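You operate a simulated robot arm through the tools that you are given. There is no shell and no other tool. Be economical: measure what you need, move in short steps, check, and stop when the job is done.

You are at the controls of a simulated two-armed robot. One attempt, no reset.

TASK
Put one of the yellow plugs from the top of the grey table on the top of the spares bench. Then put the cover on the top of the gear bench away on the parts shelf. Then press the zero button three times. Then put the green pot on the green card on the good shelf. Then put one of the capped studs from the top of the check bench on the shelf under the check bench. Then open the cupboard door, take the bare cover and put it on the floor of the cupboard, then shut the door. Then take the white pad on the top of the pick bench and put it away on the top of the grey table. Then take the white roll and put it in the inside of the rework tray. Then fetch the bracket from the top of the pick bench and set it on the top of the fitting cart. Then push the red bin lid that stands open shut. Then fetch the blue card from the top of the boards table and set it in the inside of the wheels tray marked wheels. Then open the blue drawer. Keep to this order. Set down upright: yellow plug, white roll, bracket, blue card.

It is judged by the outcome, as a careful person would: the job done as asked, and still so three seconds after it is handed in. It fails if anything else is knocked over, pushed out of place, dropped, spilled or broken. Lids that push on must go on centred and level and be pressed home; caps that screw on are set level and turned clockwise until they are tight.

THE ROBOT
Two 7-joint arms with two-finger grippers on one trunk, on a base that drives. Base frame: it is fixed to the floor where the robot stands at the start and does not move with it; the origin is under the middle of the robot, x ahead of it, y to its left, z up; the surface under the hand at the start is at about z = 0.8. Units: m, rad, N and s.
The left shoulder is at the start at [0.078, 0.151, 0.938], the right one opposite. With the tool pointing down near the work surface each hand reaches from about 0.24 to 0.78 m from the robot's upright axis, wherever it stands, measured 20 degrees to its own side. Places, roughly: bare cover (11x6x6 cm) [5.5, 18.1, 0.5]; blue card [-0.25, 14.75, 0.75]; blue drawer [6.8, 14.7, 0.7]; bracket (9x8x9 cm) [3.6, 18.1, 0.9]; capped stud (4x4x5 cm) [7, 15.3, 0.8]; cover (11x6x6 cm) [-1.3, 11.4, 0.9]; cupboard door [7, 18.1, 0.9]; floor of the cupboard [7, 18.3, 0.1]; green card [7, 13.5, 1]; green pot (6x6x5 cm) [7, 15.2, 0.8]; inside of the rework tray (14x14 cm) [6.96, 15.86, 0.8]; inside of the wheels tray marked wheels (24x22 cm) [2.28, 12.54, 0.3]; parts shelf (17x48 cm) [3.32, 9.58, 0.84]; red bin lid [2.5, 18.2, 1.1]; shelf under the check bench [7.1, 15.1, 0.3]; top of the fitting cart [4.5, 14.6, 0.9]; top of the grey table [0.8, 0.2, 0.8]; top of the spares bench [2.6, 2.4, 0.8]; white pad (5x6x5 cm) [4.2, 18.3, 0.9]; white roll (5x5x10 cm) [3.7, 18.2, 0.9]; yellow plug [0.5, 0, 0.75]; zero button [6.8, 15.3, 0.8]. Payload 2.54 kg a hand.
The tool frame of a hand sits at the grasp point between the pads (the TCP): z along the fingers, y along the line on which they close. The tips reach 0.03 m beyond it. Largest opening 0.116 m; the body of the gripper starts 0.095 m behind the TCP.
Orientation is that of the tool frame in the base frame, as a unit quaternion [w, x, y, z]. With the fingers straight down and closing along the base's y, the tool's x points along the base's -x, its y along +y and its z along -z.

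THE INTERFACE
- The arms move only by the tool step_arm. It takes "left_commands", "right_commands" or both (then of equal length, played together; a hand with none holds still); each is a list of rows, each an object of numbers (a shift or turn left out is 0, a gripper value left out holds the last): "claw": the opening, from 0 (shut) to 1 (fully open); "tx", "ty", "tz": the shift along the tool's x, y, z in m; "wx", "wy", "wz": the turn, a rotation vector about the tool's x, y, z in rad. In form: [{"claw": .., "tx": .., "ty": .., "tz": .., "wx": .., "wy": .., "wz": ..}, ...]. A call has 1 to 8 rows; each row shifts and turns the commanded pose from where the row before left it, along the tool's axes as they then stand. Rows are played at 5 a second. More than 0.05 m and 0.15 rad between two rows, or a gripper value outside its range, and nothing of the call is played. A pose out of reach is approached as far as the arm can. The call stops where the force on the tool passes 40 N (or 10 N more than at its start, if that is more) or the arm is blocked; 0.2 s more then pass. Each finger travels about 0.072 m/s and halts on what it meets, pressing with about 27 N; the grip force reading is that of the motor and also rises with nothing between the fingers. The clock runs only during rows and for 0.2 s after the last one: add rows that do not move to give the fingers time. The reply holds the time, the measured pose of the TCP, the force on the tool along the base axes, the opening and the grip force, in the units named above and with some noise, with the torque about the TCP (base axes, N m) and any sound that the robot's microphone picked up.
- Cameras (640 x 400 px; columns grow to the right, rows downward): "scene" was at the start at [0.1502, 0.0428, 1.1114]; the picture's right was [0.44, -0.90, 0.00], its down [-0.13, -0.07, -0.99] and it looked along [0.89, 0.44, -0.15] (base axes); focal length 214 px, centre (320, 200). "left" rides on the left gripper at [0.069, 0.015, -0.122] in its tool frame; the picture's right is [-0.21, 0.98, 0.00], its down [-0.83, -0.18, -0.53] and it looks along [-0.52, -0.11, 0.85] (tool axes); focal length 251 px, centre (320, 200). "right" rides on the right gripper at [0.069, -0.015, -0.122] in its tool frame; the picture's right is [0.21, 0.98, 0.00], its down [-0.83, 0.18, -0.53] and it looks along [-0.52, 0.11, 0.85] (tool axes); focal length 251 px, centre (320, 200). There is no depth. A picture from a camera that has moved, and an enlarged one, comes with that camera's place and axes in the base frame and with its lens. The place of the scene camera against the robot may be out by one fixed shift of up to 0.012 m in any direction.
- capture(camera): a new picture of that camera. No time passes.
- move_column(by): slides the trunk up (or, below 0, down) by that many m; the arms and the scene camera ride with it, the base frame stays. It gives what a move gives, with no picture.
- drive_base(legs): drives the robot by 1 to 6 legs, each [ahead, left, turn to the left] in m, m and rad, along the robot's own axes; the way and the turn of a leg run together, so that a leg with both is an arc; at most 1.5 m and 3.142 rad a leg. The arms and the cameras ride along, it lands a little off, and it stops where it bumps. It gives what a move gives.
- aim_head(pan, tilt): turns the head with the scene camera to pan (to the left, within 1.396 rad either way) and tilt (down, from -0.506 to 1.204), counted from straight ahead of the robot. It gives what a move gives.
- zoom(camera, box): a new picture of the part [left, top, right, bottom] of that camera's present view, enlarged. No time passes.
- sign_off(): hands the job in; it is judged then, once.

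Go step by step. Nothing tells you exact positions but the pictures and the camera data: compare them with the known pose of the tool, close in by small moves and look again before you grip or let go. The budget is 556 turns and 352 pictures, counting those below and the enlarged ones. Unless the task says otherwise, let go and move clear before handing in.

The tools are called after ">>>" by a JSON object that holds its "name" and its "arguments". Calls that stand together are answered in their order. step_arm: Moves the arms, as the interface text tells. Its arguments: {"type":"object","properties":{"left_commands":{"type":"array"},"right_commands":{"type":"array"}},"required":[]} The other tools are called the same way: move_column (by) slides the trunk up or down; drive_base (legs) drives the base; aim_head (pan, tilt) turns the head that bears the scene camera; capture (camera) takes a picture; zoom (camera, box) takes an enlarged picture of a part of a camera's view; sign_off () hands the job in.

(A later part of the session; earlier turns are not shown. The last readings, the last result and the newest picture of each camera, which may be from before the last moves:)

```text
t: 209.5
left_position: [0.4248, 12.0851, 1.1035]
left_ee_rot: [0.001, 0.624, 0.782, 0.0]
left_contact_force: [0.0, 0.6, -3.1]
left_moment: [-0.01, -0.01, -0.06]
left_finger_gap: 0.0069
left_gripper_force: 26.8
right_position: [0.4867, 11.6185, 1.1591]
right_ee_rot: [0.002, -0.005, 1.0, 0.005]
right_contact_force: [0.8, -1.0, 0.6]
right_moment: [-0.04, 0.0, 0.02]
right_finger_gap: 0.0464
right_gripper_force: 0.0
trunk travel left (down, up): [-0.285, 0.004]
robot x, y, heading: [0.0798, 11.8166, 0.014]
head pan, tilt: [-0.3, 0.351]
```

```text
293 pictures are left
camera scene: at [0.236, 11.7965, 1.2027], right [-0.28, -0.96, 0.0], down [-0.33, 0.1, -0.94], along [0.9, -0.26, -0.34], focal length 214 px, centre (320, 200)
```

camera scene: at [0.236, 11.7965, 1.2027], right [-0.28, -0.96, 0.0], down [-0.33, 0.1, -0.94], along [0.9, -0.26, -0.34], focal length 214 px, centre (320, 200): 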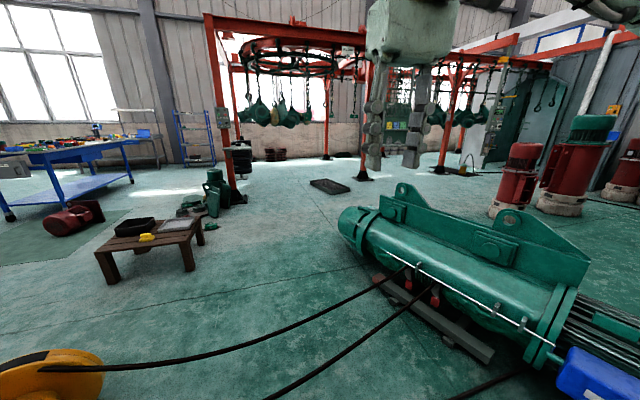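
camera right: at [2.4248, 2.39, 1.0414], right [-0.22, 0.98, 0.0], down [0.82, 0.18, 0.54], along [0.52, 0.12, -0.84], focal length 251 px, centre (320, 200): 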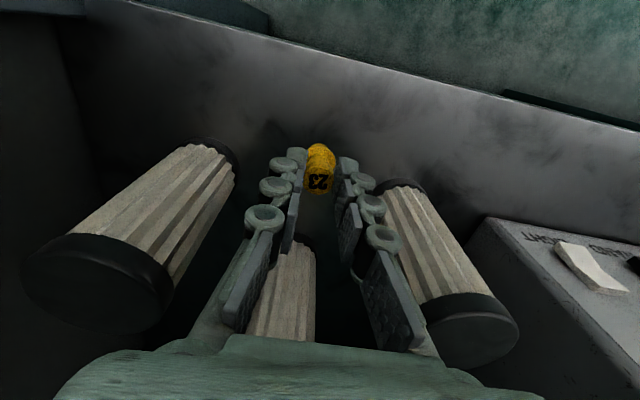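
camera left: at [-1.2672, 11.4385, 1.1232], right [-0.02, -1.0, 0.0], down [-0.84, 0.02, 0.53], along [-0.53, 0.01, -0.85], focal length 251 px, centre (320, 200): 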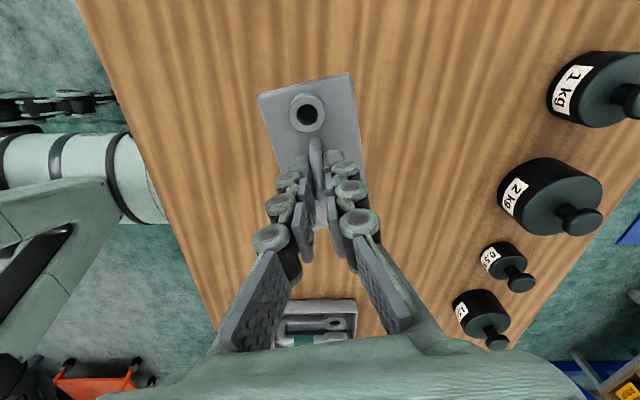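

The way east along y≈11.85 is clear. I also notice the low wooden bench with trays near (2.1, 12.6) for later. Driving on.

>>> {"name": "drive_base", "arguments": {"legs": [[1.3, 0.06, -0.014], [1.2, 0, 0]]}}

>>> {"name": "aim_head", "arguments": {"pan": -1.0, "tilt": 0.25}}

>>> {"name": "capture", "arguments": {"camera": "scene"}}

```text
t: 212.6
left_position: [0.7838, 12.1041, 1.1045]
left_ee_rot: [-0.001, 0.627, 0.779, 0.001]
left_contact_force: [0.1, -0.2, -2.8]
left_moment: [0.03, 0.04, 0.0]
left_finger_gap: 0.0068
left_gripper_force: 27.0
right_position: [0.8416, 11.6389, 1.1601]
right_ee_rot: [0.004, 0.0, 1.0, 0.007]
right_contact_force: [1.2, 0.6, 0.0]
right_moment: [-0.01, 0.02, -0.01]
right_finger_gap: 0.0464
right_gripper_force: 0.0
trunk travel left (down, up): [-0.285, 0.004]
robot x, y, heading: [0.4368, 11.844, 0.009]
head pan, tilt: [-0.3, 0.351]
stopped in leg 1: the robot was blocked; the commanded pose is now the measured one
```

```text
t: 213.6
left_position: [0.7841, 12.103, 1.1053]
left_ee_rot: [0.001, 0.627, 0.779, 0.001]
left_contact_force: [-0.2, 0.1, -2.7]
left_moment: [0.02, -0.01, -0.03]
left_finger_gap: 0.0067
left_gripper_force: 26.8
right_position: [0.8402, 11.6393, 1.1604]
right_ee_rot: [0.005, 0.0, 1.0, 0.006]
right_contact_force: [-0.1, -0.8, 0.6]
right_moment: [-0.03, 0.0, 0.0]
right_finger_gap: 0.0463
right_gripper_force: 0.1
trunk travel left (down, up): [-0.285, 0.004]
robot x, y, heading: [0.4356, 11.8422, 0.01]
head pan, tilt: [-1.0, 0.25]
```

```text
292 pictures are left
camera scene: at [0.5531, 11.7672, 1.2122], right [-0.84, -0.55, 0.0], down [-0.14, 0.21, -0.97], along [0.53, -0.81, -0.25], focal length 214 px, centre (320, 200)
```

scene: 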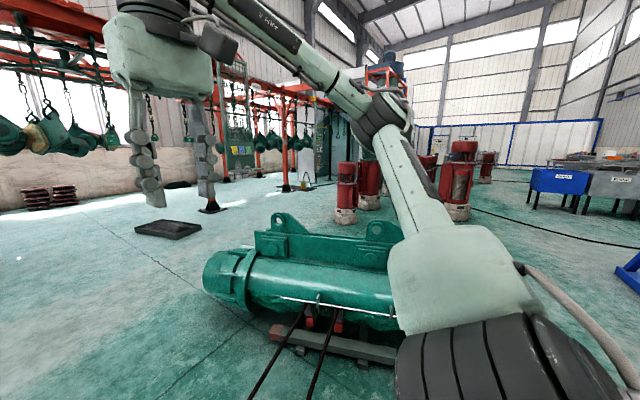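

Something blocks me again. I look down around the base to find it.

>>> {"name": "aim_head", "arguments": {"pan": 0.1, "tilt": 1.0}}

>>> {"name": "capture", "arguments": {"camera": "scene"}}

>>> {"name": "aim_head", "arguments": {"pan": 0.9, "tilt": 0.6}}

>>> {"name": "capture", "arguments": {"camera": "scene"}}

```text
t: 215.0
left_position: [0.7839, 12.1033, 1.1051]
left_ee_rot: [0.002, 0.627, 0.779, 0.002]
left_contact_force: [-0.9, -0.2, -1.7]
left_moment: [0.01, 0.02, 0.01]
left_finger_gap: 0.0066
left_gripper_force: 26.7
right_position: [0.8407, 11.6382, 1.1599]
right_ee_rot: [0.004, 0.0, 1.0, 0.005]
right_contact_force: [-0.4, -0.7, 0.0]
right_moment: [0.0, -0.01, 0.01]
right_finger_gap: 0.0462
right_gripper_force: 0.1
trunk travel left (down, up): [-0.285, 0.004]
robot x, y, heading: [0.4372, 11.8452, 0.003]
head pan, tilt: [0.099, 1.0]
```

```text
291 pictures are left
camera scene: at [0.5713, 11.8527, 1.148], right [0.1, -0.99, 0.0], down [-0.84, -0.09, -0.54], along [0.54, 0.06, -0.84], focal length 214 px, centre (320, 200)
```

scene: 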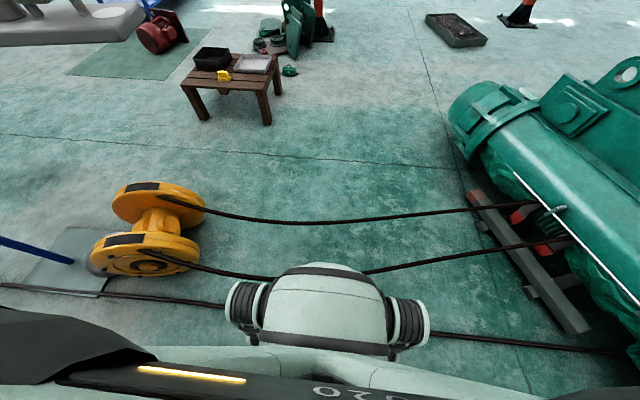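

```text
t: 216.1
left_position: [0.7827, 12.1037, 1.1062]
left_ee_rot: [0.001, 0.627, 0.779, 0.001]
left_contact_force: [-0.8, -0.1, -2.7]
left_moment: [-0.01, 0.02, -0.01]
left_finger_gap: 0.0065
left_gripper_force: 26.8
right_position: [0.8408, 11.6389, 1.1612]
right_ee_rot: [0.004, 0.0, 1.0, 0.006]
right_contact_force: [0.1, -0.1, 0.2]
right_moment: [-0.02, 0.0, 0.0]
right_finger_gap: 0.0463
right_gripper_force: 0.1
trunk travel left (down, up): [-0.285, 0.004]
robot x, y, heading: [0.4343, 11.8407, 0.007]
head pan, tilt: [0.901, 0.6]
```

```text
290 pictures are left
camera scene: at [0.5566, 11.915, 1.1799], right [0.79, -0.62, 0.0], down [-0.35, -0.45, -0.82], along [0.51, 0.65, -0.57], focal length 214 px, centre (320, 200)
```

scene: 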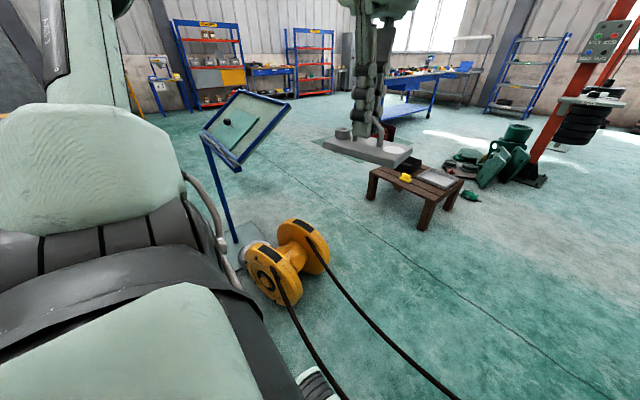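

Only a thin cable lies in front of the base; I crossed a similar one before. I back off slightly and try again with a run-up.

>>> {"name": "drive_base", "arguments": {"legs": [[-0.3, -0.05, 0], [1.4, 0, 0]]}}

>>> {"name": "aim_head", "arguments": {"pan": 0.1, "tilt": 1.0}}

>>> {"name": "capture", "arguments": {"camera": "scene"}}

```text
t: 220.4
left_position: [0.7888, 12.0548, 1.1041]
left_ee_rot: [0.0, 0.623, 0.782, 0.0]
left_contact_force: [-1.3, -0.8, -3.1]
left_moment: [0.01, -0.05, 0.02]
left_finger_gap: 0.0065
left_gripper_force: 27.0
right_position: [0.8496, 11.5892, 1.1593]
right_ee_rot: [0.003, -0.004, 1.0, 0.005]
right_contact_force: [-0.6, -0.9, -0.2]
right_moment: [0.02, -0.05, 0.02]
right_finger_gap: 0.0464
right_gripper_force: 0.1
trunk travel left (down, up): [-0.285, 0.004]
robot x, y, heading: [0.4454, 11.7899, 0.013]
head pan, tilt: [0.901, 0.6]
stopped in leg 2: the robot was blocked; the commanded pose is now the measured one
```

```text
t: 221.6
left_position: [0.789, 12.0547, 1.1037]
left_ee_rot: [0.0, 0.623, 0.783, 0.001]
left_contact_force: [0.3, 0.3, -2.4]
left_moment: [-0.01, -0.02, -0.01]
left_finger_gap: 0.0069
left_gripper_force: 27.0
right_position: [0.8511, 11.5891, 1.1579]
right_ee_rot: [0.002, -0.002, 1.0, 0.005]
right_contact_force: [-0.3, 0.9, 1.1]
right_moment: [0.01, -0.01, 0.0]
right_finger_gap: 0.0463
right_gripper_force: 0.1
trunk travel left (down, up): [-0.285, 0.004]
robot x, y, heading: [0.4398, 11.791, 0.015]
head pan, tilt: [0.099, 1.0]
```

```text
289 pictures are left
camera scene: at [0.5792, 11.8009, 1.148], right [0.11, -0.99, 0.0], down [-0.84, -0.1, -0.54], along [0.54, 0.06, -0.84], focal length 214 px, centre (320, 200)
```

scene: 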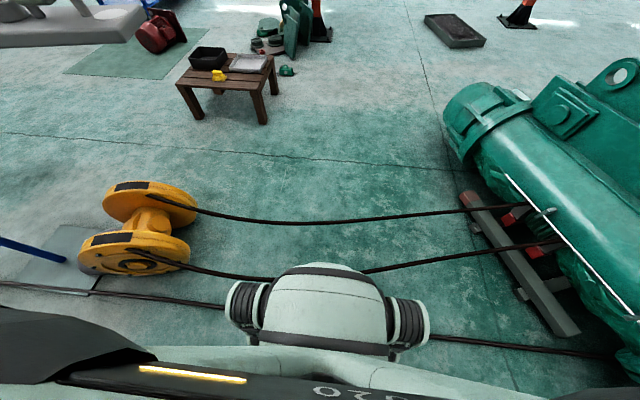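

The floor cable blocks me here, so I go around the hoist on its south-west side instead.

>>> {"name": "drive_base", "arguments": {"legs": [[-0.8, 0, -0.015], [0, -1.2, 0], [0, -1.15, 0]]}}

>>> {"name": "aim_head", "arguments": {"pan": -0.1, "tilt": 0.35}}

>>> {"name": "capture", "arguments": {"camera": "scene"}}

```text
t: 247.7
left_position: [-0.0007, 9.7364, 1.1037]
left_ee_rot: [-0.001, 0.627, 0.779, 0.0]
left_contact_force: [0.0, 0.3, -3.4]
left_moment: [0.01, 0.02, 0.01]
left_finger_gap: 0.0069
left_gripper_force: 27.0
right_position: [0.0559, 9.2726, 1.1584]
right_ee_rot: [0.001, 0.001, 1.0, 0.004]
right_contact_force: [-0.1, -0.2, -0.7]
right_moment: [0.02, -0.01, 0.0]
right_finger_gap: 0.0464
right_gripper_force: 0.0
trunk travel left (down, up): [-0.285, 0.004]
robot x, y, heading: [-0.353, 9.4739, 0.006]
head pan, tilt: [0.099, 1.0]
```

```text
t: 248.8
left_position: [-0.0016, 9.7367, 1.1043]
left_ee_rot: [-0.001, 0.626, 0.779, 0.0]
left_contact_force: [-0.5, -0.5, -2.4]
left_moment: [0.04, 0.0, -0.01]
left_finger_gap: 0.0068
left_gripper_force: 27.6
right_position: [0.0542, 9.2708, 1.158]
right_ee_rot: [0.002, 0.003, 1.0, 0.005]
right_contact_force: [0.2, 0.4, -0.1]
right_moment: [-0.03, 0.01, 0.01]
right_finger_gap: 0.0464
right_gripper_force: 0.1
trunk travel left (down, up): [-0.285, 0.004]
robot x, y, heading: [-0.3524, 9.4758, -0.001]
head pan, tilt: [-0.099, 0.351]
```

```text
288 pictures are left
camera scene: at [-0.1909, 9.4698, 1.2026], right [-0.1, -1.0, 0.0], down [-0.34, 0.03, -0.94], along [0.93, -0.09, -0.34], focal length 214 px, centre (320, 200)
```

scene: 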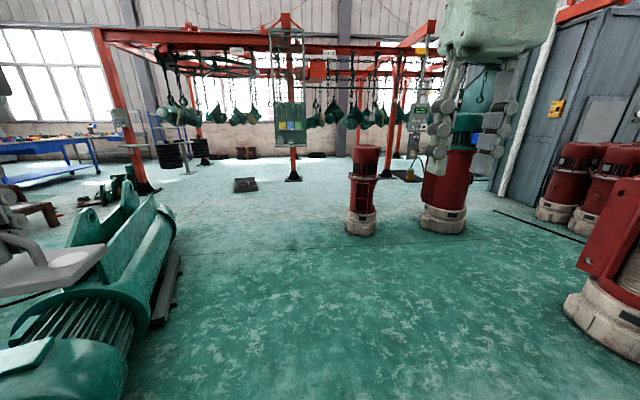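

The way east is clear: between the hoist and the drum at (1.97, 8.74). I drive to about (2.15, 9.85).

>>> {"name": "drive_base", "arguments": {"legs": [[1.2, 0.25, 0], [1.25, 0.12, 0]]}}

>>> {"name": "aim_head", "arguments": {"pan": -0.1, "tilt": 0.2}}

>>> {"name": "capture", "arguments": {"camera": "scene"}}

```text
t: 260.8
left_position: [2.4365, 10.0333, 1.1032]
left_ee_rot: [-0.001, 0.645, 0.764, 0.0]
left_contact_force: [0.1, 0.3, -2.3]
left_moment: [0.04, 0.02, -0.02]
left_finger_gap: 0.0066
left_gripper_force: 26.8
right_position: [2.4727, 9.5664, 1.1586]
right_ee_rot: [0.001, 0.024, 1.0, 0.005]
right_contact_force: [0.8, -0.8, -0.8]
right_moment: [-0.01, 0.04, 0.02]
right_finger_gap: 0.0463
right_gripper_force: 0.1
trunk travel left (down, up): [-0.285, 0.004]
robot x, y, heading: [2.0736, 9.7904, -0.042]
head pan, tilt: [-0.099, 0.351]
```

```text
t: 261.5
left_position: [2.4365, 10.0326, 1.103]
left_ee_rot: [0.0, 0.644, 0.765, 0.0]
left_contact_force: [0.2, -0.7, -2.0]
left_moment: [0.03, -0.02, 0.03]
left_finger_gap: 0.0067
left_gripper_force: 26.9
right_position: [2.4723, 9.5664, 1.1588]
right_ee_rot: [0.002, 0.024, 1.0, 0.005]
right_contact_force: [-0.2, 0.3, -0.1]
right_moment: [0.01, 0.0, -0.01]
right_finger_gap: 0.0465
right_gripper_force: 0.0
trunk travel left (down, up): [-0.285, 0.004]
robot x, y, heading: [2.0734, 9.7871, -0.041]
head pan, tilt: [-0.099, 0.201]
```

```text
287 pictures are left
camera scene: at [2.2345, 9.7748, 1.2167], right [-0.14, -0.99, 0.0], down [-0.2, 0.03, -0.98], along [0.97, -0.14, -0.2], focal length 214 px, centre (320, 200)
```

scene: 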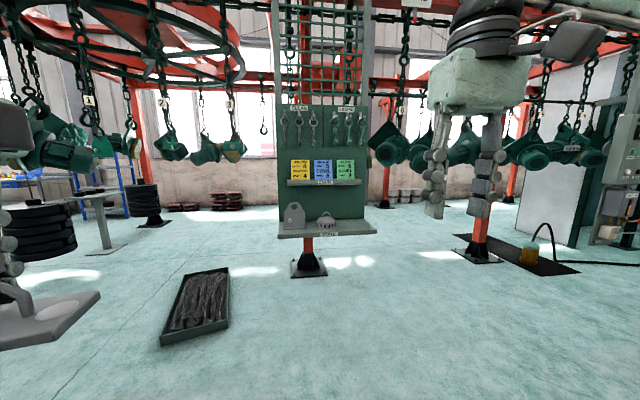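

>>> {"name": "zoom", "arguments": {"camera": "scene", "box": [260, 140, 390, 250]}}

```text
3.64 times, centred on (325, 195) of scene
camera zoom: at [2.2345, 9.7748, 1.2167], right [-0.14, -0.99, 0.0], down [-0.2, 0.03, -0.98], along [0.97, -0.14, -0.2], focal length 780 px, centre (302, 218)
```

zoom: 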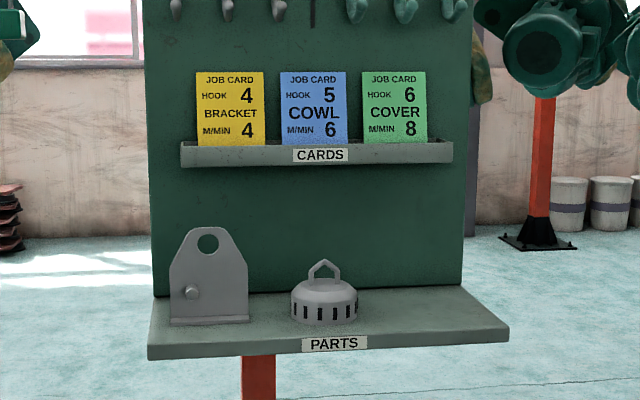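

The PARTS shelf is at z≈0.84 with a free right part around (3.30, 9.43). I drive to about (2.68, 9.22) so the left hand can set the cover there.

>>> {"name": "drive_base", "arguments": {"legs": [[0.6, 0, 0.041], [0, -0.57, 0]]}}

>>> {"name": "move_column", "arguments": {"by": -0.05}}

>>> {"name": "aim_head", "arguments": {"pan": 0.25, "tilt": 0.3}}

>>> {"name": "capture", "arguments": {"camera": "scene"}}

>>> {"name": "capture", "arguments": {"camera": "left"}}

```text
t: 270.5
left_position: [3.0156, 9.4546, 1.1033]
left_ee_rot: [0.0, 0.629, 0.778, 0.0]
left_contact_force: [0.7, 0.8, -2.8]
left_moment: [0.04, 0.03, -0.02]
left_finger_gap: 0.0069
left_gripper_force: 27.2
right_position: [3.0695, 8.9884, 1.1577]
right_ee_rot: [0.002, 0.004, 1.0, 0.004]
right_contact_force: [0.0, 0.5, -0.2]
right_moment: [0.01, 0.02, 0.02]
right_finger_gap: 0.0463
right_gripper_force: 0.1
trunk travel left (down, up): [-0.285, 0.004]
robot x, y, heading: [2.6714, 9.1961, -0.004]
head pan, tilt: [-0.099, 0.201]
```

```text
t: 271.4
left_position: [3.0154, 9.4542, 1.0537]
left_ee_rot: [-0.001, 0.628, 0.778, 0.001]
left_contact_force: [1.1, -0.6, -1.3]
left_moment: [0.01, -0.04, 0.02]
left_finger_gap: 0.0069
left_gripper_force: 27.2
right_position: [3.07, 8.9877, 1.1083]
right_ee_rot: [0.002, 0.005, 1.0, 0.005]
right_contact_force: [-0.5, -1.2, -0.3]
right_moment: [0.02, 0.01, -0.02]
right_finger_gap: 0.0464
right_gripper_force: 0.0
trunk travel left (down, up): [-0.235, 0.054]
robot x, y, heading: [2.6625, 9.1961, 0.002]
head pan, tilt: [-0.099, 0.201]
```

```text
t: 272.2
left_position: [3.0152, 9.4557, 1.053]
left_ee_rot: [-0.001, 0.628, 0.778, 0.001]
left_contact_force: [-0.4, -0.7, -3.0]
left_moment: [-0.02, -0.02, 0.0]
left_finger_gap: 0.0067
left_gripper_force: 27.2
right_position: [3.07, 8.9884, 1.1092]
right_ee_rot: [0.001, 0.005, 1.0, 0.004]
right_contact_force: [0.0, -0.2, -0.4]
right_moment: [0.01, -0.04, -0.01]
right_finger_gap: 0.0464
right_gripper_force: 0.0
trunk travel left (down, up): [-0.235, 0.054]
robot x, y, heading: [2.6661, 9.1963, -0.002]
head pan, tilt: [0.25, 0.3]
```

```text
285 pictures are left
camera scene: at [2.8228, 9.2204, 1.1575], right [0.25, -0.97, 0.0], down [-0.29, -0.07, -0.96], along [0.93, 0.23, -0.3], focal length 214 px, centre (320, 200)
```

scene: 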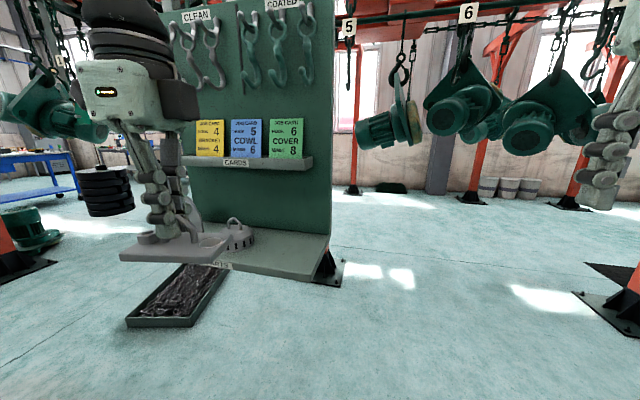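

```text
284 pictures are left
camera left: at [3.0169, 9.5248, 1.1754], right [1.0, 0.0, 0.0], down [0.0, -0.85, 0.53], along [0.0, -0.53, -0.85], focal length 251 px, centre (320, 200)
```

left: 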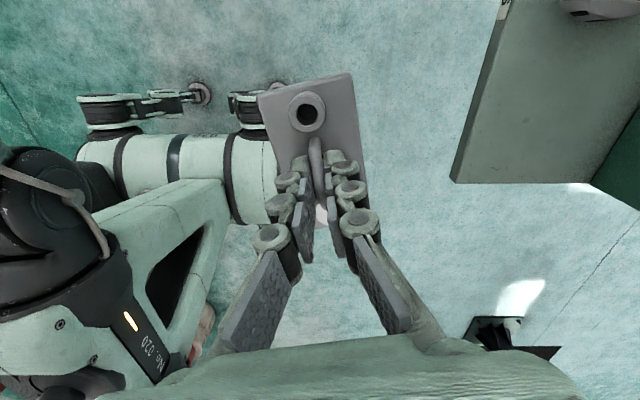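

Shelf corner triangulates to (3.22, 9.335, 0.83). I square the hand and carry the cover over the free part at (3.285, 9.425).

>>> {"name": "step_arm", "arguments": {"left_commands": [{"wz": 0.105}, {"wz": 0.105}, {"ty": 0.045, "tx": -0.005}, {"ty": 0.045, "tx": -0.005}, {"ty": 0.045, "tx": -0.005}, {"ty": 0.045, "tx": -0.005}, {"ty": 0.045, "tx": -0.005}, {"ty": 0.045, "tx": -0.005}]}}

>>> {"name": "capture", "arguments": {"camera": "left"}}

>>> {"name": "capture", "arguments": {"camera": "scene"}}

```text
t: 274.0
left_position: [3.276, 9.4293, 1.0478]
left_ee_rot: [-0.001, 0.708, 0.707, 0.001]
left_contact_force: [0.1, 0.8, -2.5]
left_moment: [-0.02, 0.02, 0.01]
left_finger_gap: 0.0068
left_gripper_force: 27.5
left hand out of reach, approached as far as the arm can: row 8
right_position: [3.0726, 8.9899, 1.1078]
right_ee_rot: [0.0, 0.003, 1.0, 0.005]
right_contact_force: [0.7, -0.2, -0.6]
right_moment: [-0.01, 0.01, 0.0]
right_finger_gap: 0.0465
right_gripper_force: 0.0
trunk travel left (down, up): [-0.235, 0.054]
robot x, y, heading: [2.6691, 9.1967, -0.003]
head pan, tilt: [0.25, 0.3]
```

```text
283 pictures are left
camera left: at [3.2926, 9.4969, 1.1696], right [0.98, -0.21, 0.0], down [-0.18, -0.83, 0.53], along [-0.12, -0.52, -0.85], focal length 251 px, centre (320, 200)
```

left: 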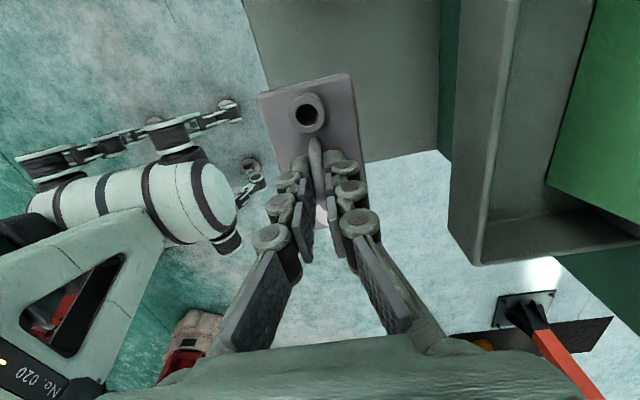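

```text
282 pictures are left
camera scene: at [2.8242, 9.2209, 1.1571], right [0.25, -0.97, 0.0], down [-0.29, -0.07, -0.95], along [0.93, 0.24, -0.3], focal length 214 px, centre (320, 200)
```

scene: 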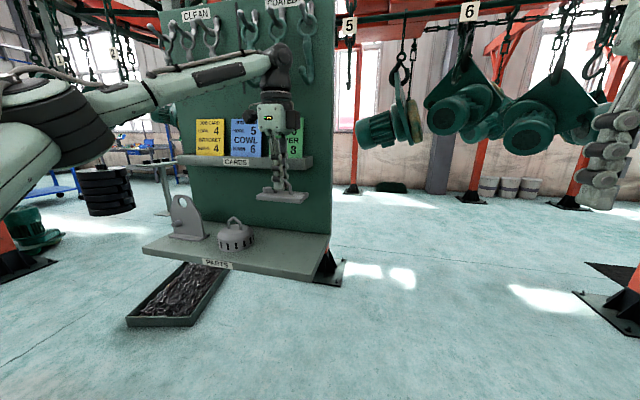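

I shift slightly to keep clear of the card ledge and descend to just above the shelf.

>>> {"name": "step_arm", "arguments": {"left_commands": [{"tx": 0.011, "ty": -0.011}, {"tz": 0.04}, {"tz": 0.04}, {"tz": 0.04}, {}]}}

>>> {"name": "zoom", "arguments": {"camera": "scene", "box": [140, 80, 360, 290]}}

```text
t: 275.2
left_position: [3.2633, 9.4421, 0.9324]
left_ee_rot: [0.0, 0.706, 0.708, -0.001]
left_contact_force: [-1.1, -0.5, -3.0]
left_moment: [0.0, 0.02, 0.0]
left_finger_gap: 0.0068
left_gripper_force: 27.2
right_position: [3.0702, 8.9881, 1.108]
right_ee_rot: [0.003, 0.004, 1.0, 0.004]
right_contact_force: [-0.7, 0.2, 0.8]
right_moment: [0.01, -0.01, 0.03]
right_finger_gap: 0.0462
right_gripper_force: 0.0
trunk travel left (down, up): [-0.235, 0.054]
robot x, y, heading: [2.6679, 9.1974, -0.002]
head pan, tilt: [0.25, 0.3]
```

```text
1.90 times, centred on (250, 185) of scene
camera zoom: at [2.8228, 9.2204, 1.1574], right [0.25, -0.97, 0.0], down [-0.29, -0.07, -0.96], along [0.93, 0.24, -0.3], focal length 408 px, centre (453, 229)
```

zoom: 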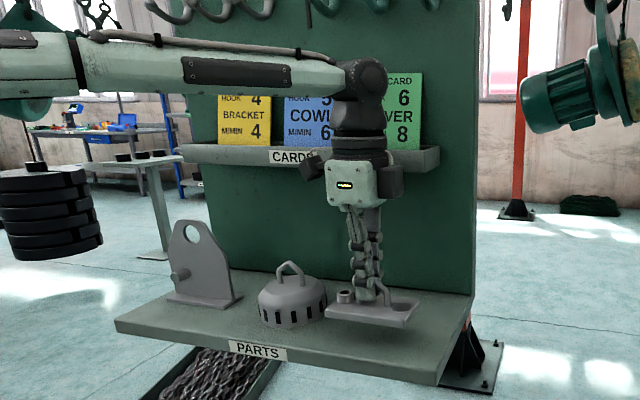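

>>> {"name": "step_arm", "arguments": {"left_commands": [{"tz": 0.02}, {"tz": 0.008}, {"tz": 0.004}, {"tz": 0.004}, {"tz": 0.004}, {}]}}

>>> {"name": "zoom", "arguments": {"camera": "scene", "box": [240, 170, 350, 290]}}

```text
t: 276.6
left_position: [3.2632, 9.4419, 0.8919]
left_ee_rot: [0.001, 0.707, 0.707, 0.001]
left_contact_force: [0.5, 2.6, 2.2]
left_moment: [-0.19, 0.03, 0.04]
left_finger_gap: 0.0064
left_gripper_force: 26.8
right_position: [3.071, 8.9893, 1.1089]
right_ee_rot: [0.002, 0.004, 1.0, 0.005]
right_contact_force: [0.8, -1.6, -0.6]
right_moment: [0.02, 0.01, 0.02]
right_finger_gap: 0.0464
right_gripper_force: 0.0
trunk travel left (down, up): [-0.235, 0.054]
robot x, y, heading: [2.6627, 9.1961, 0.003]
head pan, tilt: [0.25, 0.3]
```

```text
3.33 times, centred on (295, 230) of scene
camera zoom: at [2.8226, 9.2204, 1.1576], right [0.25, -0.97, 0.0], down [-0.29, -0.07, -0.96], along [0.93, 0.24, -0.3], focal length 715 px, centre (403, 100)
```

zoom: 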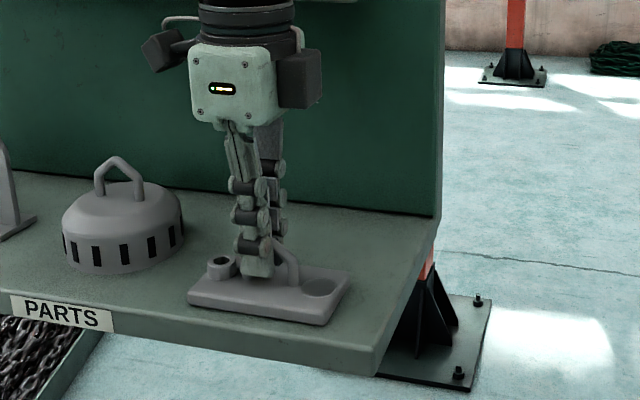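

Contact is just made. I press 2 mm more and open.

>>> {"name": "step_arm", "arguments": {"left_commands": [{"tz": 0.002}, {"claw": 0.15}, {"claw": 0.3}, {"claw": 0.4}, {}]}}

>>> {"name": "step_arm", "arguments": {"left_commands": [{"tz": -0.04}, {"tz": -0.045}, {"tz": -0.045}, {"tz": -0.03}, {"ty": -0.045}, {"ty": -0.045}, {"ty": -0.045}, {"ty": -0.045}]}}

>>> {"name": "zoom", "arguments": {"camera": "scene", "box": [140, 130, 360, 290]}}

```text
t: 277.8
left_position: [3.2648, 9.4397, 0.8886]
left_ee_rot: [-0.001, 0.706, 0.708, 0.001]
left_contact_force: [-0.1, 0.3, 0.0]
left_moment: [0.02, 0.0, 0.0]
left_finger_gap: 0.0466
left_gripper_force: 0.0
right_position: [3.0712, 8.9884, 1.1085]
right_ee_rot: [0.002, 0.005, 1.0, 0.005]
right_contact_force: [-0.1, 0.6, -0.2]
right_moment: [0.03, -0.05, 0.02]
right_finger_gap: 0.0464
right_gripper_force: 0.1
trunk travel left (down, up): [-0.235, 0.054]
robot x, y, heading: [2.6653, 9.1973, 0.001]
head pan, tilt: [0.25, 0.3]
```

```text
t: 279.6
left_position: [3.0838, 9.436, 1.0487]
left_ee_rot: [0.0, 0.706, 0.708, 0.0]
left_contact_force: [0.2, 0.4, -0.1]
left_moment: [0.0, -0.01, -0.02]
left_finger_gap: 0.0466
left_gripper_force: 0.0
right_position: [3.0708, 8.9892, 1.1093]
right_ee_rot: [0.002, 0.005, 1.0, 0.005]
right_contact_force: [0.4, -0.1, 0.3]
right_moment: [-0.02, 0.02, 0.0]
right_finger_gap: 0.0465
right_gripper_force: 0.1
trunk travel left (down, up): [-0.235, 0.054]
robot x, y, heading: [2.6654, 9.196, 0.0]
head pan, tilt: [0.25, 0.3]
```

```text
2.50 times, centred on (250, 210) of scene
camera zoom: at [2.8222, 9.2204, 1.1576], right [0.25, -0.97, 0.0], down [-0.29, -0.07, -0.96], along [0.93, 0.24, -0.29], focal length 536 px, centre (495, 175)
```

zoom: 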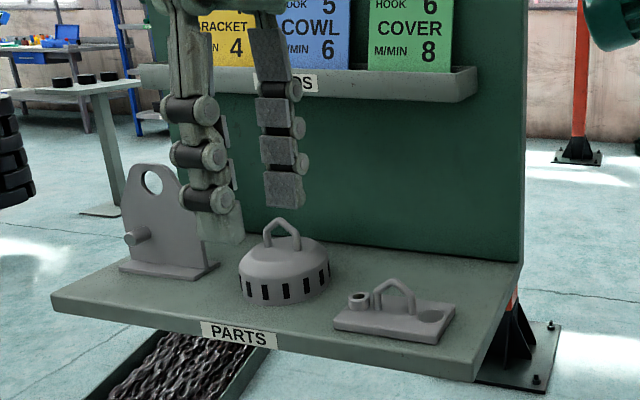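

Task 2 is done: the cover is on the PARTS shelf. Next, the zero button near (6.8, 15.3); I back away and survey the way north-east.

>>> {"name": "move_column", "arguments": {"by": 0.05}}

>>> {"name": "drive_base", "arguments": {"legs": [[-0.2, 0, 0], [0, 0.8, 0]]}}

>>> {"name": "aim_head", "arguments": {"pan": 1.2, "tilt": 0.3}}

>>> {"name": "capture", "arguments": {"camera": "scene"}}

>>> {"name": "aim_head", "arguments": {"pan": 0.5, "tilt": 0.25}}

>>> {"name": "capture", "arguments": {"camera": "scene"}}

```text
t: 280.6
left_position: [3.0858, 9.4352, 1.0997]
left_ee_rot: [-0.001, 0.707, 0.708, 0.0]
left_contact_force: [0.8, 0.5, -0.6]
left_moment: [0.01, 0.0, 0.01]
left_finger_gap: 0.0462
left_gripper_force: 0.1
right_position: [3.0694, 8.9878, 1.1595]
right_ee_rot: [0.001, 0.004, 1.0, 0.005]
right_contact_force: [0.8, -1.1, -0.8]
right_moment: [-0.03, 0.04, 0.03]
right_finger_gap: 0.0464
right_gripper_force: 0.0
trunk travel left (down, up): [-0.285, 0.004]
robot x, y, heading: [2.6612, 9.1927, 0.001]
head pan, tilt: [0.25, 0.3]
```

```text
t: 289.8
left_position: [2.8754, 10.2291, 1.1002]
left_ee_rot: [-0.001, 0.706, 0.708, 0.0]
left_contact_force: [0.0, 0.1, -0.3]
left_moment: [-0.02, 0.01, 0.02]
left_finger_gap: 0.0464
left_gripper_force: 0.1
right_position: [2.8609, 9.7829, 1.1585]
right_ee_rot: [0.002, 0.004, 1.0, 0.005]
right_contact_force: [-0.4, 0.4, -0.1]
right_moment: [0.03, 0.01, 0.0]
right_finger_gap: 0.0466
right_gripper_force: 0.0
trunk travel left (down, up): [-0.285, 0.004]
robot x, y, heading: [2.457, 9.989, 0.003]
head pan, tilt: [0.25, 0.3]
```

```text
t: 291.0
left_position: [2.8752, 10.2292, 1.1002]
left_ee_rot: [-0.001, 0.706, 0.708, 0.0]
left_contact_force: [0.4, 0.0, -0.3]
left_moment: [0.0, -0.01, 0.01]
left_finger_gap: 0.0463
left_gripper_force: 0.1
right_position: [2.8608, 9.7831, 1.1592]
right_ee_rot: [0.001, 0.003, 1.0, 0.005]
right_contact_force: [0.3, -0.6, -0.7]
right_moment: [-0.02, -0.01, -0.01]
right_finger_gap: 0.0466
right_gripper_force: 0.1
trunk travel left (down, up): [-0.285, 0.004]
robot x, y, heading: [2.4528, 9.9858, -0.001]
head pan, tilt: [1.201, 0.3]
```

```text
278 pictures are left
camera scene: at [2.5561, 10.0777, 1.2075], right [0.93, -0.36, 0.0], down [-0.11, -0.28, -0.96], along [0.35, 0.89, -0.3], focal length 214 px, centre (320, 200)
```

scene: 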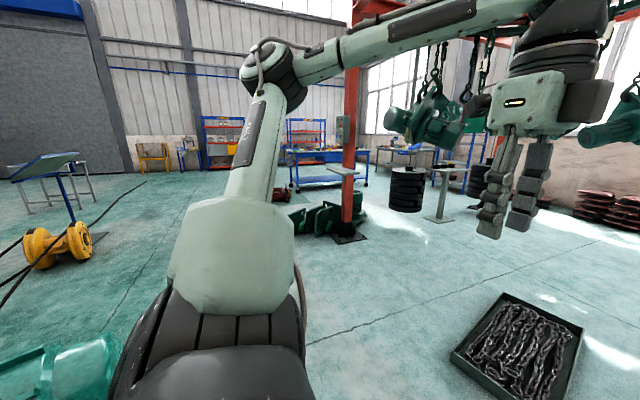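

```text
t: 292.1
left_position: [2.8747, 10.2299, 1.1002]
left_ee_rot: [-0.001, 0.706, 0.708, 0.0]
left_contact_force: [-0.3, 0.1, 0.2]
left_moment: [-0.01, 0.0, 0.01]
left_finger_gap: 0.0463
left_gripper_force: 0.0
right_position: [2.8609, 9.7827, 1.1589]
right_ee_rot: [0.002, 0.004, 1.0, 0.006]
right_contact_force: [0.2, -0.4, -0.2]
right_moment: [0.0, 0.03, 0.04]
right_finger_gap: 0.0466
right_gripper_force: 0.1
trunk travel left (down, up): [-0.285, 0.004]
robot x, y, heading: [2.458, 9.9854, 0.004]
head pan, tilt: [0.499, 0.25]
```

```text
277 pictures are left
camera scene: at [2.6042, 10.0355, 1.2122], right [0.48, -0.88, 0.0], down [-0.22, -0.12, -0.97], along [0.85, 0.47, -0.25], focal length 214 px, centre (320, 200)
```

scene: 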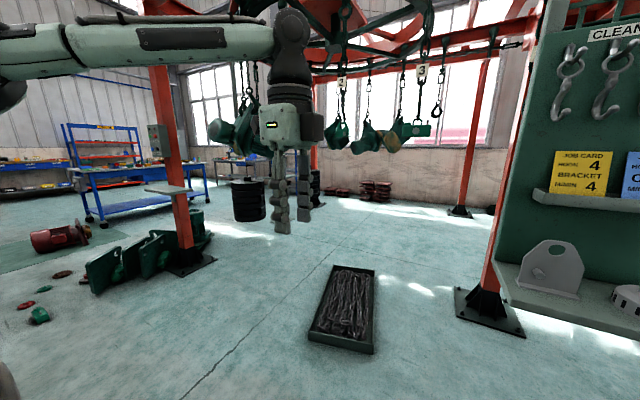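

The direct way north-east is cluttered, but there is a gap of about 0.85 m between the cable spool and the low wooden bench. I go north past the hoist, turn north and move west to line up with it.

>>> {"name": "drive_base", "arguments": {"legs": [[0.05, 0.9, 0], [0, 0.85, 0], [0, 0, 1.567], [0, 0.85, 0]]}}

>>> {"name": "aim_head", "arguments": {"pan": 0.0, "tilt": 0.6}}

>>> {"name": "capture", "arguments": {"camera": "scene"}}

```text
t: 321.4
left_position: [1.3916, 12.1232, 1.1003]
left_ee_rot: [-0.001, -0.009, 1.0, 0.001]
left_contact_force: [-0.6, -0.2, -0.7]
left_moment: [0.0, 0.02, -0.02]
left_finger_gap: 0.0464
left_gripper_force: 0.1
right_position: [1.8403, 12.1176, 1.1585]
right_ee_rot: [0.003, 0.71, -0.705, -0.005]
right_contact_force: [-0.2, 0.0, 0.1]
right_moment: [-0.01, 0.0, -0.02]
right_finger_gap: 0.0463
right_gripper_force: 0.1
trunk travel left (down, up): [-0.285, 0.004]
robot x, y, heading: [1.6367, 11.7091, 1.587]
head pan, tilt: [0.499, 0.25]
```

```text
t: 322.3
left_position: [1.3923, 12.1235, 1.0994]
left_ee_rot: [-0.001, -0.009, 1.0, 0.0]
left_contact_force: [0.4, 0.1, -0.1]
left_moment: [0.03, -0.01, 0.0]
left_finger_gap: 0.0465
left_gripper_force: 0.1
right_position: [1.84, 12.1173, 1.1591]
right_ee_rot: [0.002, 0.709, -0.705, -0.004]
right_contact_force: [-1.1, 0.4, 0.5]
right_moment: [0.01, 0.01, 0.01]
right_finger_gap: 0.0462
right_gripper_force: 0.1
trunk travel left (down, up): [-0.285, 0.004]
robot x, y, heading: [1.6394, 11.7073, 1.589]
head pan, tilt: [0.0, 0.6]
```

```text
276 pictures are left
camera scene: at [1.6362, 11.8662, 1.18], right [1.0, 0.02, 0.0], down [0.01, -0.56, -0.83], along [-0.01, 0.83, -0.56], focal length 214 px, centre (320, 200)
```

scene: 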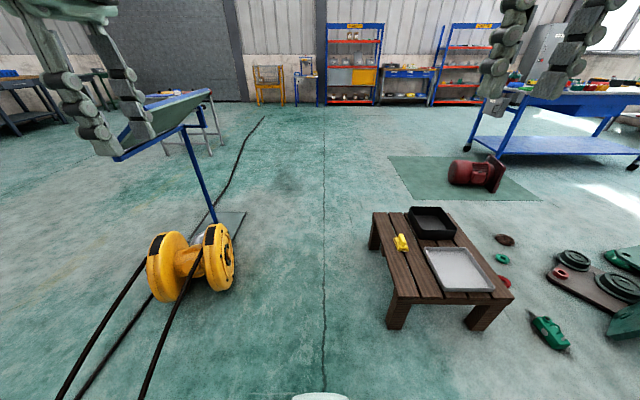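

The gap is about 0.9 m wide, centred on x≈1.575. I drive through, then turn east.

>>> {"name": "drive_base", "arguments": {"legs": [[0, 0.06, -0.018], [1.3, 0, 0], [0.55, -0.35, 0], [0, 0, -1.57]]}}

>>> {"name": "aim_head", "arguments": {"pan": 0.0, "tilt": 0.35}}

>>> {"name": "capture", "arguments": {"camera": "scene"}}

```text
t: 337.3
left_position: [2.3305, 13.8235, 1.1004]
left_ee_rot: [0.0, 0.704, 0.71, 0.0]
left_contact_force: [-0.9, -0.1, -0.7]
left_moment: [-0.02, 0.0, 0.01]
left_finger_gap: 0.0465
left_gripper_force: 0.0
right_position: [2.3194, 13.3752, 1.1586]
right_ee_rot: [0.002, 0.001, 1.0, 0.005]
right_contact_force: [0.2, -0.4, 0.4]
right_moment: [-0.02, -0.01, 0.02]
right_finger_gap: 0.0462
right_gripper_force: 0.0
trunk travel left (down, up): [-0.285, 0.004]
robot x, y, heading: [1.9113, 13.5787, 0.002]
head pan, tilt: [0.0, 0.6]
```

```text
t: 338.1
left_position: [2.3304, 13.8227, 1.1]
left_ee_rot: [0.0, 0.705, 0.709, 0.001]
left_contact_force: [0.1, 0.0, -0.6]
left_moment: [0.02, 0.0, -0.01]
left_finger_gap: 0.0465
left_gripper_force: 0.1
right_position: [2.3188, 13.3743, 1.1591]
right_ee_rot: [0.002, 0.002, 1.0, 0.006]
right_contact_force: [0.0, 0.0, -0.3]
right_moment: [-0.02, -0.01, 0.0]
right_finger_gap: 0.0465
right_gripper_force: 0.0
trunk travel left (down, up): [-0.285, 0.004]
robot x, y, heading: [1.9098, 13.5778, 0.008]
head pan, tilt: [0.0, 0.351]
```

```text
275 pictures are left
camera scene: at [2.073, 13.5826, 1.2027], right [0.01, -1.0, 0.0], down [-0.34, 0.0, -0.94], along [0.94, 0.01, -0.34], focal length 214 px, centre (320, 200)
```

scene: 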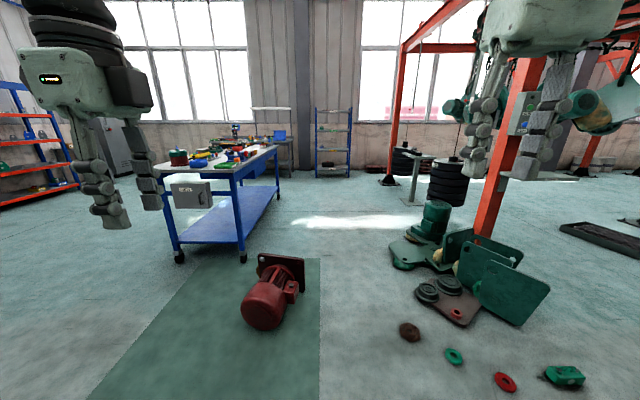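

The corridor east at y≈13.43 between the red motor and the scattered discs is clear. Driving on towards the check bench.

>>> {"name": "drive_base", "arguments": {"legs": [[0.3, -0.15, -0.005], [1.3, 0, 0], [1.3, 0, 0]]}}

>>> {"name": "aim_head", "arguments": {"pan": 0.4, "tilt": 0.25}}

>>> {"name": "capture", "arguments": {"camera": "scene"}}

```text
t: 352.6
left_position: [5.2517, 13.7176, 1.1001]
left_ee_rot: [-0.001, 0.696, 0.718, 0.001]
left_contact_force: [-0.4, 0.4, 0.5]
left_moment: [0.0, 0.0, 0.02]
left_finger_gap: 0.0463
left_gripper_force: 0.0
right_position: [5.2515, 13.2704, 1.1575]
right_ee_rot: [0.002, -0.009, 1.0, 0.005]
right_contact_force: [-0.1, 0.1, 0.0]
right_moment: [0.0, -0.02, 0.0]
right_finger_gap: 0.0462
right_gripper_force: 0.1
trunk travel left (down, up): [-0.285, 0.004]
robot x, y, heading: [4.8377, 13.4649, 0.028]
head pan, tilt: [0.0, 0.351]
```

```text
t: 353.5
left_position: [5.2517, 13.7178, 1.1003]
left_ee_rot: [0.0, 0.697, 0.717, 0.0]
left_contact_force: [-0.1, 0.5, -0.1]
left_moment: [0.0, 0.01, 0.03]
left_finger_gap: 0.0465
left_gripper_force: 0.0
right_position: [5.2503, 13.2707, 1.1587]
right_ee_rot: [0.002, -0.01, 1.0, 0.006]
right_contact_force: [0.9, -0.1, 0.4]
right_moment: [0.0, 0.0, 0.05]
right_finger_gap: 0.0463
right_gripper_force: 0.1
trunk travel left (down, up): [-0.285, 0.004]
robot x, y, heading: [4.839, 13.4624, 0.028]
head pan, tilt: [0.4, 0.25]
```

```text
274 pictures are left
camera scene: at [4.9913, 13.5084, 1.2122], right [0.41, -0.91, 0.0], down [-0.23, -0.1, -0.97], along [0.88, 0.4, -0.25], focal length 214 px, centre (320, 200)
```

scene: 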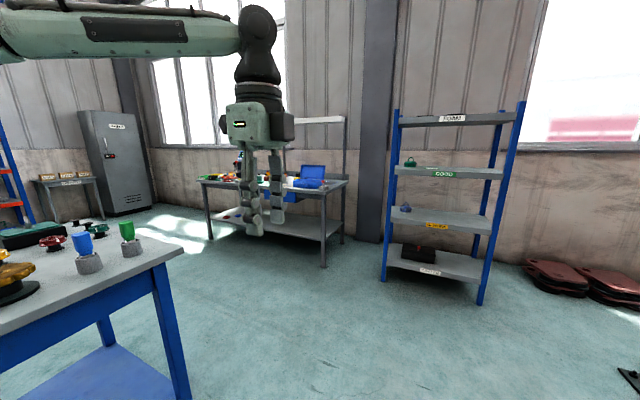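

The check bench runs along x≥6.75, y 14.3–16. I drive ahead, then north in front of it.

>>> {"name": "drive_base", "arguments": {"legs": [[1.05, 0, -0.028], [0, 1.4, 0]]}}

>>> {"name": "aim_head", "arguments": {"pan": 0.2, "tilt": 0.4}}

>>> {"name": "capture", "arguments": {"camera": "scene"}}

```text
t: 372.1
left_position: [6.2616, 15.1321, 1.1004]
left_ee_rot: [0.0, 0.697, 0.717, 0.002]
left_contact_force: [-0.2, 0.3, -0.9]
left_moment: [0.01, -0.03, -0.03]
left_finger_gap: 0.0463
left_gripper_force: 0.1
right_position: [6.2604, 14.6837, 1.1589]
right_ee_rot: [0.001, -0.01, 1.0, 0.006]
right_contact_force: [0.1, -0.7, 0.3]
right_moment: [0.01, 0.0, -0.01]
right_finger_gap: 0.0462
right_gripper_force: 0.1
trunk travel left (down, up): [-0.285, 0.004]
robot x, y, heading: [5.8469, 14.8819, 0.03]
head pan, tilt: [0.4, 0.25]
```

```text
t: 372.8
left_position: [6.2614, 15.1312, 1.0988]
left_ee_rot: [0.0, 0.696, 0.718, 0.0]
left_contact_force: [0.1, 0.6, -0.1]
left_moment: [0.03, 0.0, 0.02]
left_finger_gap: 0.0463
left_gripper_force: 0.2
right_position: [6.2593, 14.6849, 1.1583]
right_ee_rot: [0.001, -0.01, 1.0, 0.004]
right_contact_force: [0.9, 0.4, -0.1]
right_moment: [-0.01, 0.01, 0.01]
right_finger_gap: 0.0463
right_gripper_force: 0.0
trunk travel left (down, up): [-0.285, 0.004]
robot x, y, heading: [5.8506, 14.8801, 0.021]
head pan, tilt: [0.201, 0.4]
```

```text
273 pictures are left
camera scene: at [6.0059, 14.9048, 1.1983], right [0.23, -0.97, 0.0], down [-0.38, -0.09, -0.92], along [0.9, 0.21, -0.39], focal length 214 px, centre (320, 200)
```

scene: 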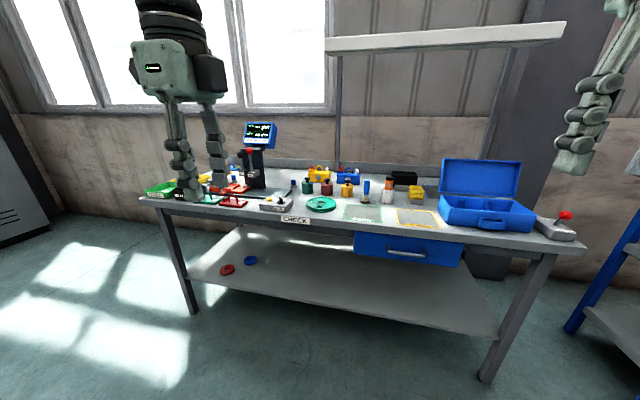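

>>> {"name": "zoom", "arguments": {"camera": "scene", "box": [130, 110, 370, 240]}}

>>> {"name": "zoom", "arguments": {"camera": "scene", "box": [280, 140, 460, 240]}}

```text
2.67 times, centred on (250, 175) of scene
camera zoom: at [6.0059, 14.9048, 1.1983], right [0.23, -0.97, 0.0], down [-0.38, -0.09, -0.92], along [0.9, 0.21, -0.39], focal length 572 px, centre (507, 267)
```

zoom: 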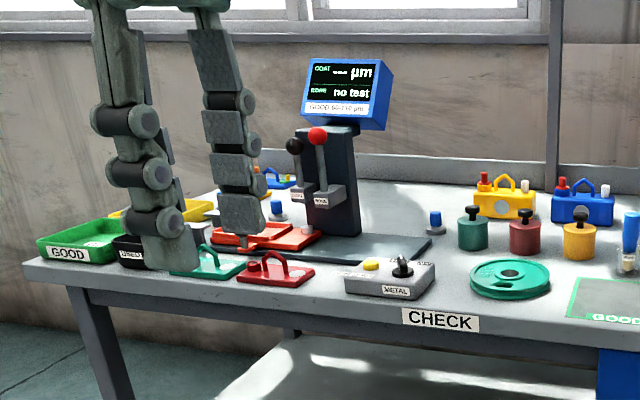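

```text
3.56 times, centred on (370, 190) of scene
camera zoom: at [6.0059, 14.9048, 1.1983], right [0.23, -0.97, 0.0], down [-0.38, -0.09, -0.92], along [0.9, 0.21, -0.39], focal length 763 px, centre (142, 236)
```

zoom: 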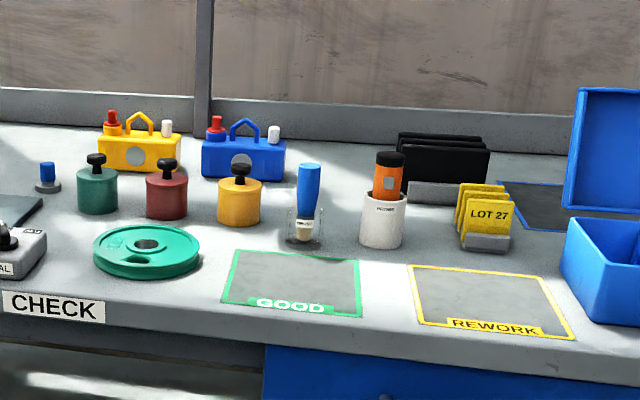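

The zero button appears to be the yellow button on the grey METAL box at about (6.795, 15.31). I drive closer to press it with the left hand.

>>> {"name": "drive_base", "arguments": {"legs": [[0, 0.22, -0.025], [0.33, 0, 0]]}}

>>> {"name": "aim_head", "arguments": {"pan": 0.25, "tilt": 0.6}}

>>> {"name": "capture", "arguments": {"camera": "scene"}}

>>> {"name": "capture", "arguments": {"camera": "left"}}

```text
t: 377.3
left_position: [6.6015, 15.3377, 1.1002]
left_ee_rot: [0.0, 0.708, 0.706, 0.0]
left_contact_force: [0.3, -0.8, 0.4]
left_moment: [0.02, 0.01, 0.0]
left_finger_gap: 0.0465
left_gripper_force: 0.1
right_position: [6.5849, 14.8906, 1.159]
right_ee_rot: [0.001, 0.008, 1.0, 0.006]
right_contact_force: [0.9, -0.8, -0.7]
right_moment: [0.02, 0.01, -0.02]
right_finger_gap: 0.0461
right_gripper_force: 0.0
trunk travel left (down, up): [-0.285, 0.004]
robot x, y, heading: [6.178, 15.0981, -0.003]
head pan, tilt: [0.201, 0.4]
```

```text
t: 378.1
left_position: [6.5997, 15.3378, 1.1002]
left_ee_rot: [0.0, 0.708, 0.706, 0.001]
left_contact_force: [0.5, 1.4, 0.1]
left_moment: [-0.03, -0.02, -0.01]
left_finger_gap: 0.0465
left_gripper_force: 0.1
right_position: [6.5838, 14.891, 1.1591]
right_ee_rot: [0.002, 0.007, 1.0, 0.005]
right_contact_force: [-0.4, 0.4, 0.5]
right_moment: [0.0, 0.0, -0.02]
right_finger_gap: 0.0465
right_gripper_force: 0.0
trunk travel left (down, up): [-0.285, 0.004]
robot x, y, heading: [6.1814, 15.1002, -0.007]
head pan, tilt: [0.25, 0.6]
```

```text
270 pictures are left
camera scene: at [6.3329, 15.1223, 1.18], right [0.24, -0.97, 0.0], down [-0.55, -0.14, -0.83], along [0.8, 0.2, -0.56], focal length 214 px, centre (320, 200)
```

scene: 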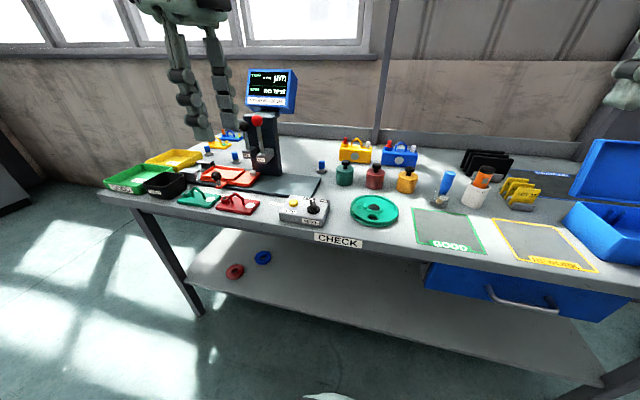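

```text
269 pictures are left
camera left: at [6.6166, 15.406, 1.2221], right [0.98, -0.22, 0.0], down [-0.18, -0.83, 0.53], along [-0.12, -0.52, -0.85], focal length 251 px, centre (320, 200)
```

left: 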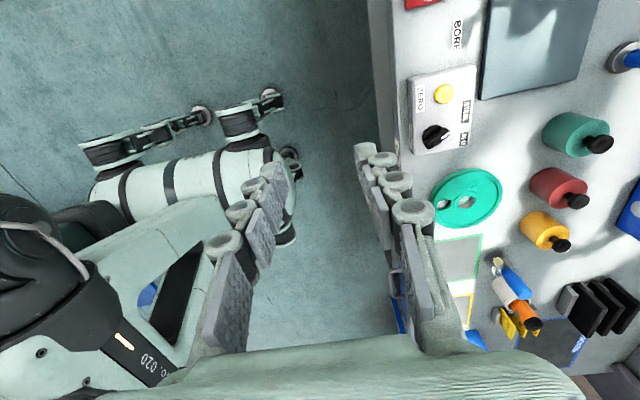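

The label ZERO sits by the yellow button, whose top triangulates to (6.768, 15.309, 0.854). I close the left claw and go above it.

>>> {"name": "step_arm", "arguments": {"left_commands": [{"claw": 0.0, "ty": 0.042, "tx": -0.007}, {"ty": 0.042, "tx": -0.007}, {"ty": 0.042, "tx": -0.007}, {"ty": 0.042, "tx": -0.008}, {"tz": 0.045}, {"tz": 0.045}, {"tz": 0.045}, {"tz": 0.03}]}}

>>> {"name": "capture", "arguments": {"camera": "left"}}

>>> {"name": "zoom", "arguments": {"camera": "scene", "box": [220, 120, 380, 240]}}

```text
t: 379.9
left_position: [6.7694, 15.3081, 0.9361]
left_ee_rot: [-0.001, 0.708, 0.706, 0.0]
left_contact_force: [-0.2, -0.1, 0.8]
left_moment: [-0.02, 0.02, 0.0]
left_finger_gap: 0.0
left_gripper_force: 27.1
right_position: [6.5847, 14.8903, 1.1572]
right_ee_rot: [0.003, 0.007, 1.0, 0.005]
right_contact_force: [0.2, -0.1, -0.6]
right_moment: [0.03, 0.01, 0.03]
right_finger_gap: 0.0463
right_gripper_force: 0.1
trunk travel left (down, up): [-0.285, 0.004]
robot x, y, heading: [6.1807, 15.0982, -0.006]
head pan, tilt: [0.25, 0.6]
```

```text
268 pictures are left
camera left: at [6.7855, 15.377, 1.0581], right [0.98, -0.22, 0.0], down [-0.18, -0.83, 0.53], along [-0.12, -0.52, -0.85], focal length 251 px, centre (320, 200)
```

left: 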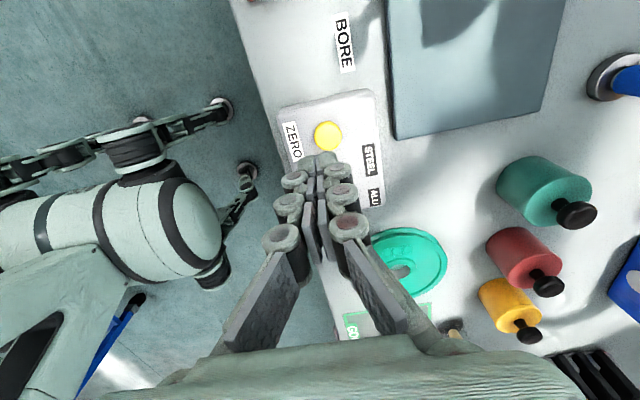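

```text
3.33 times, centred on (300, 180) of scene
camera zoom: at [6.3332, 15.1224, 1.1799], right [0.24, -0.97, 0.0], down [-0.55, -0.14, -0.82], along [0.8, 0.2, -0.57], focal length 715 px, centre (387, 267)
```

zoom: 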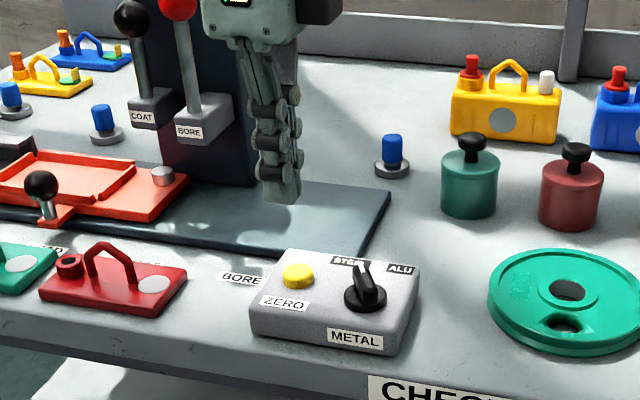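

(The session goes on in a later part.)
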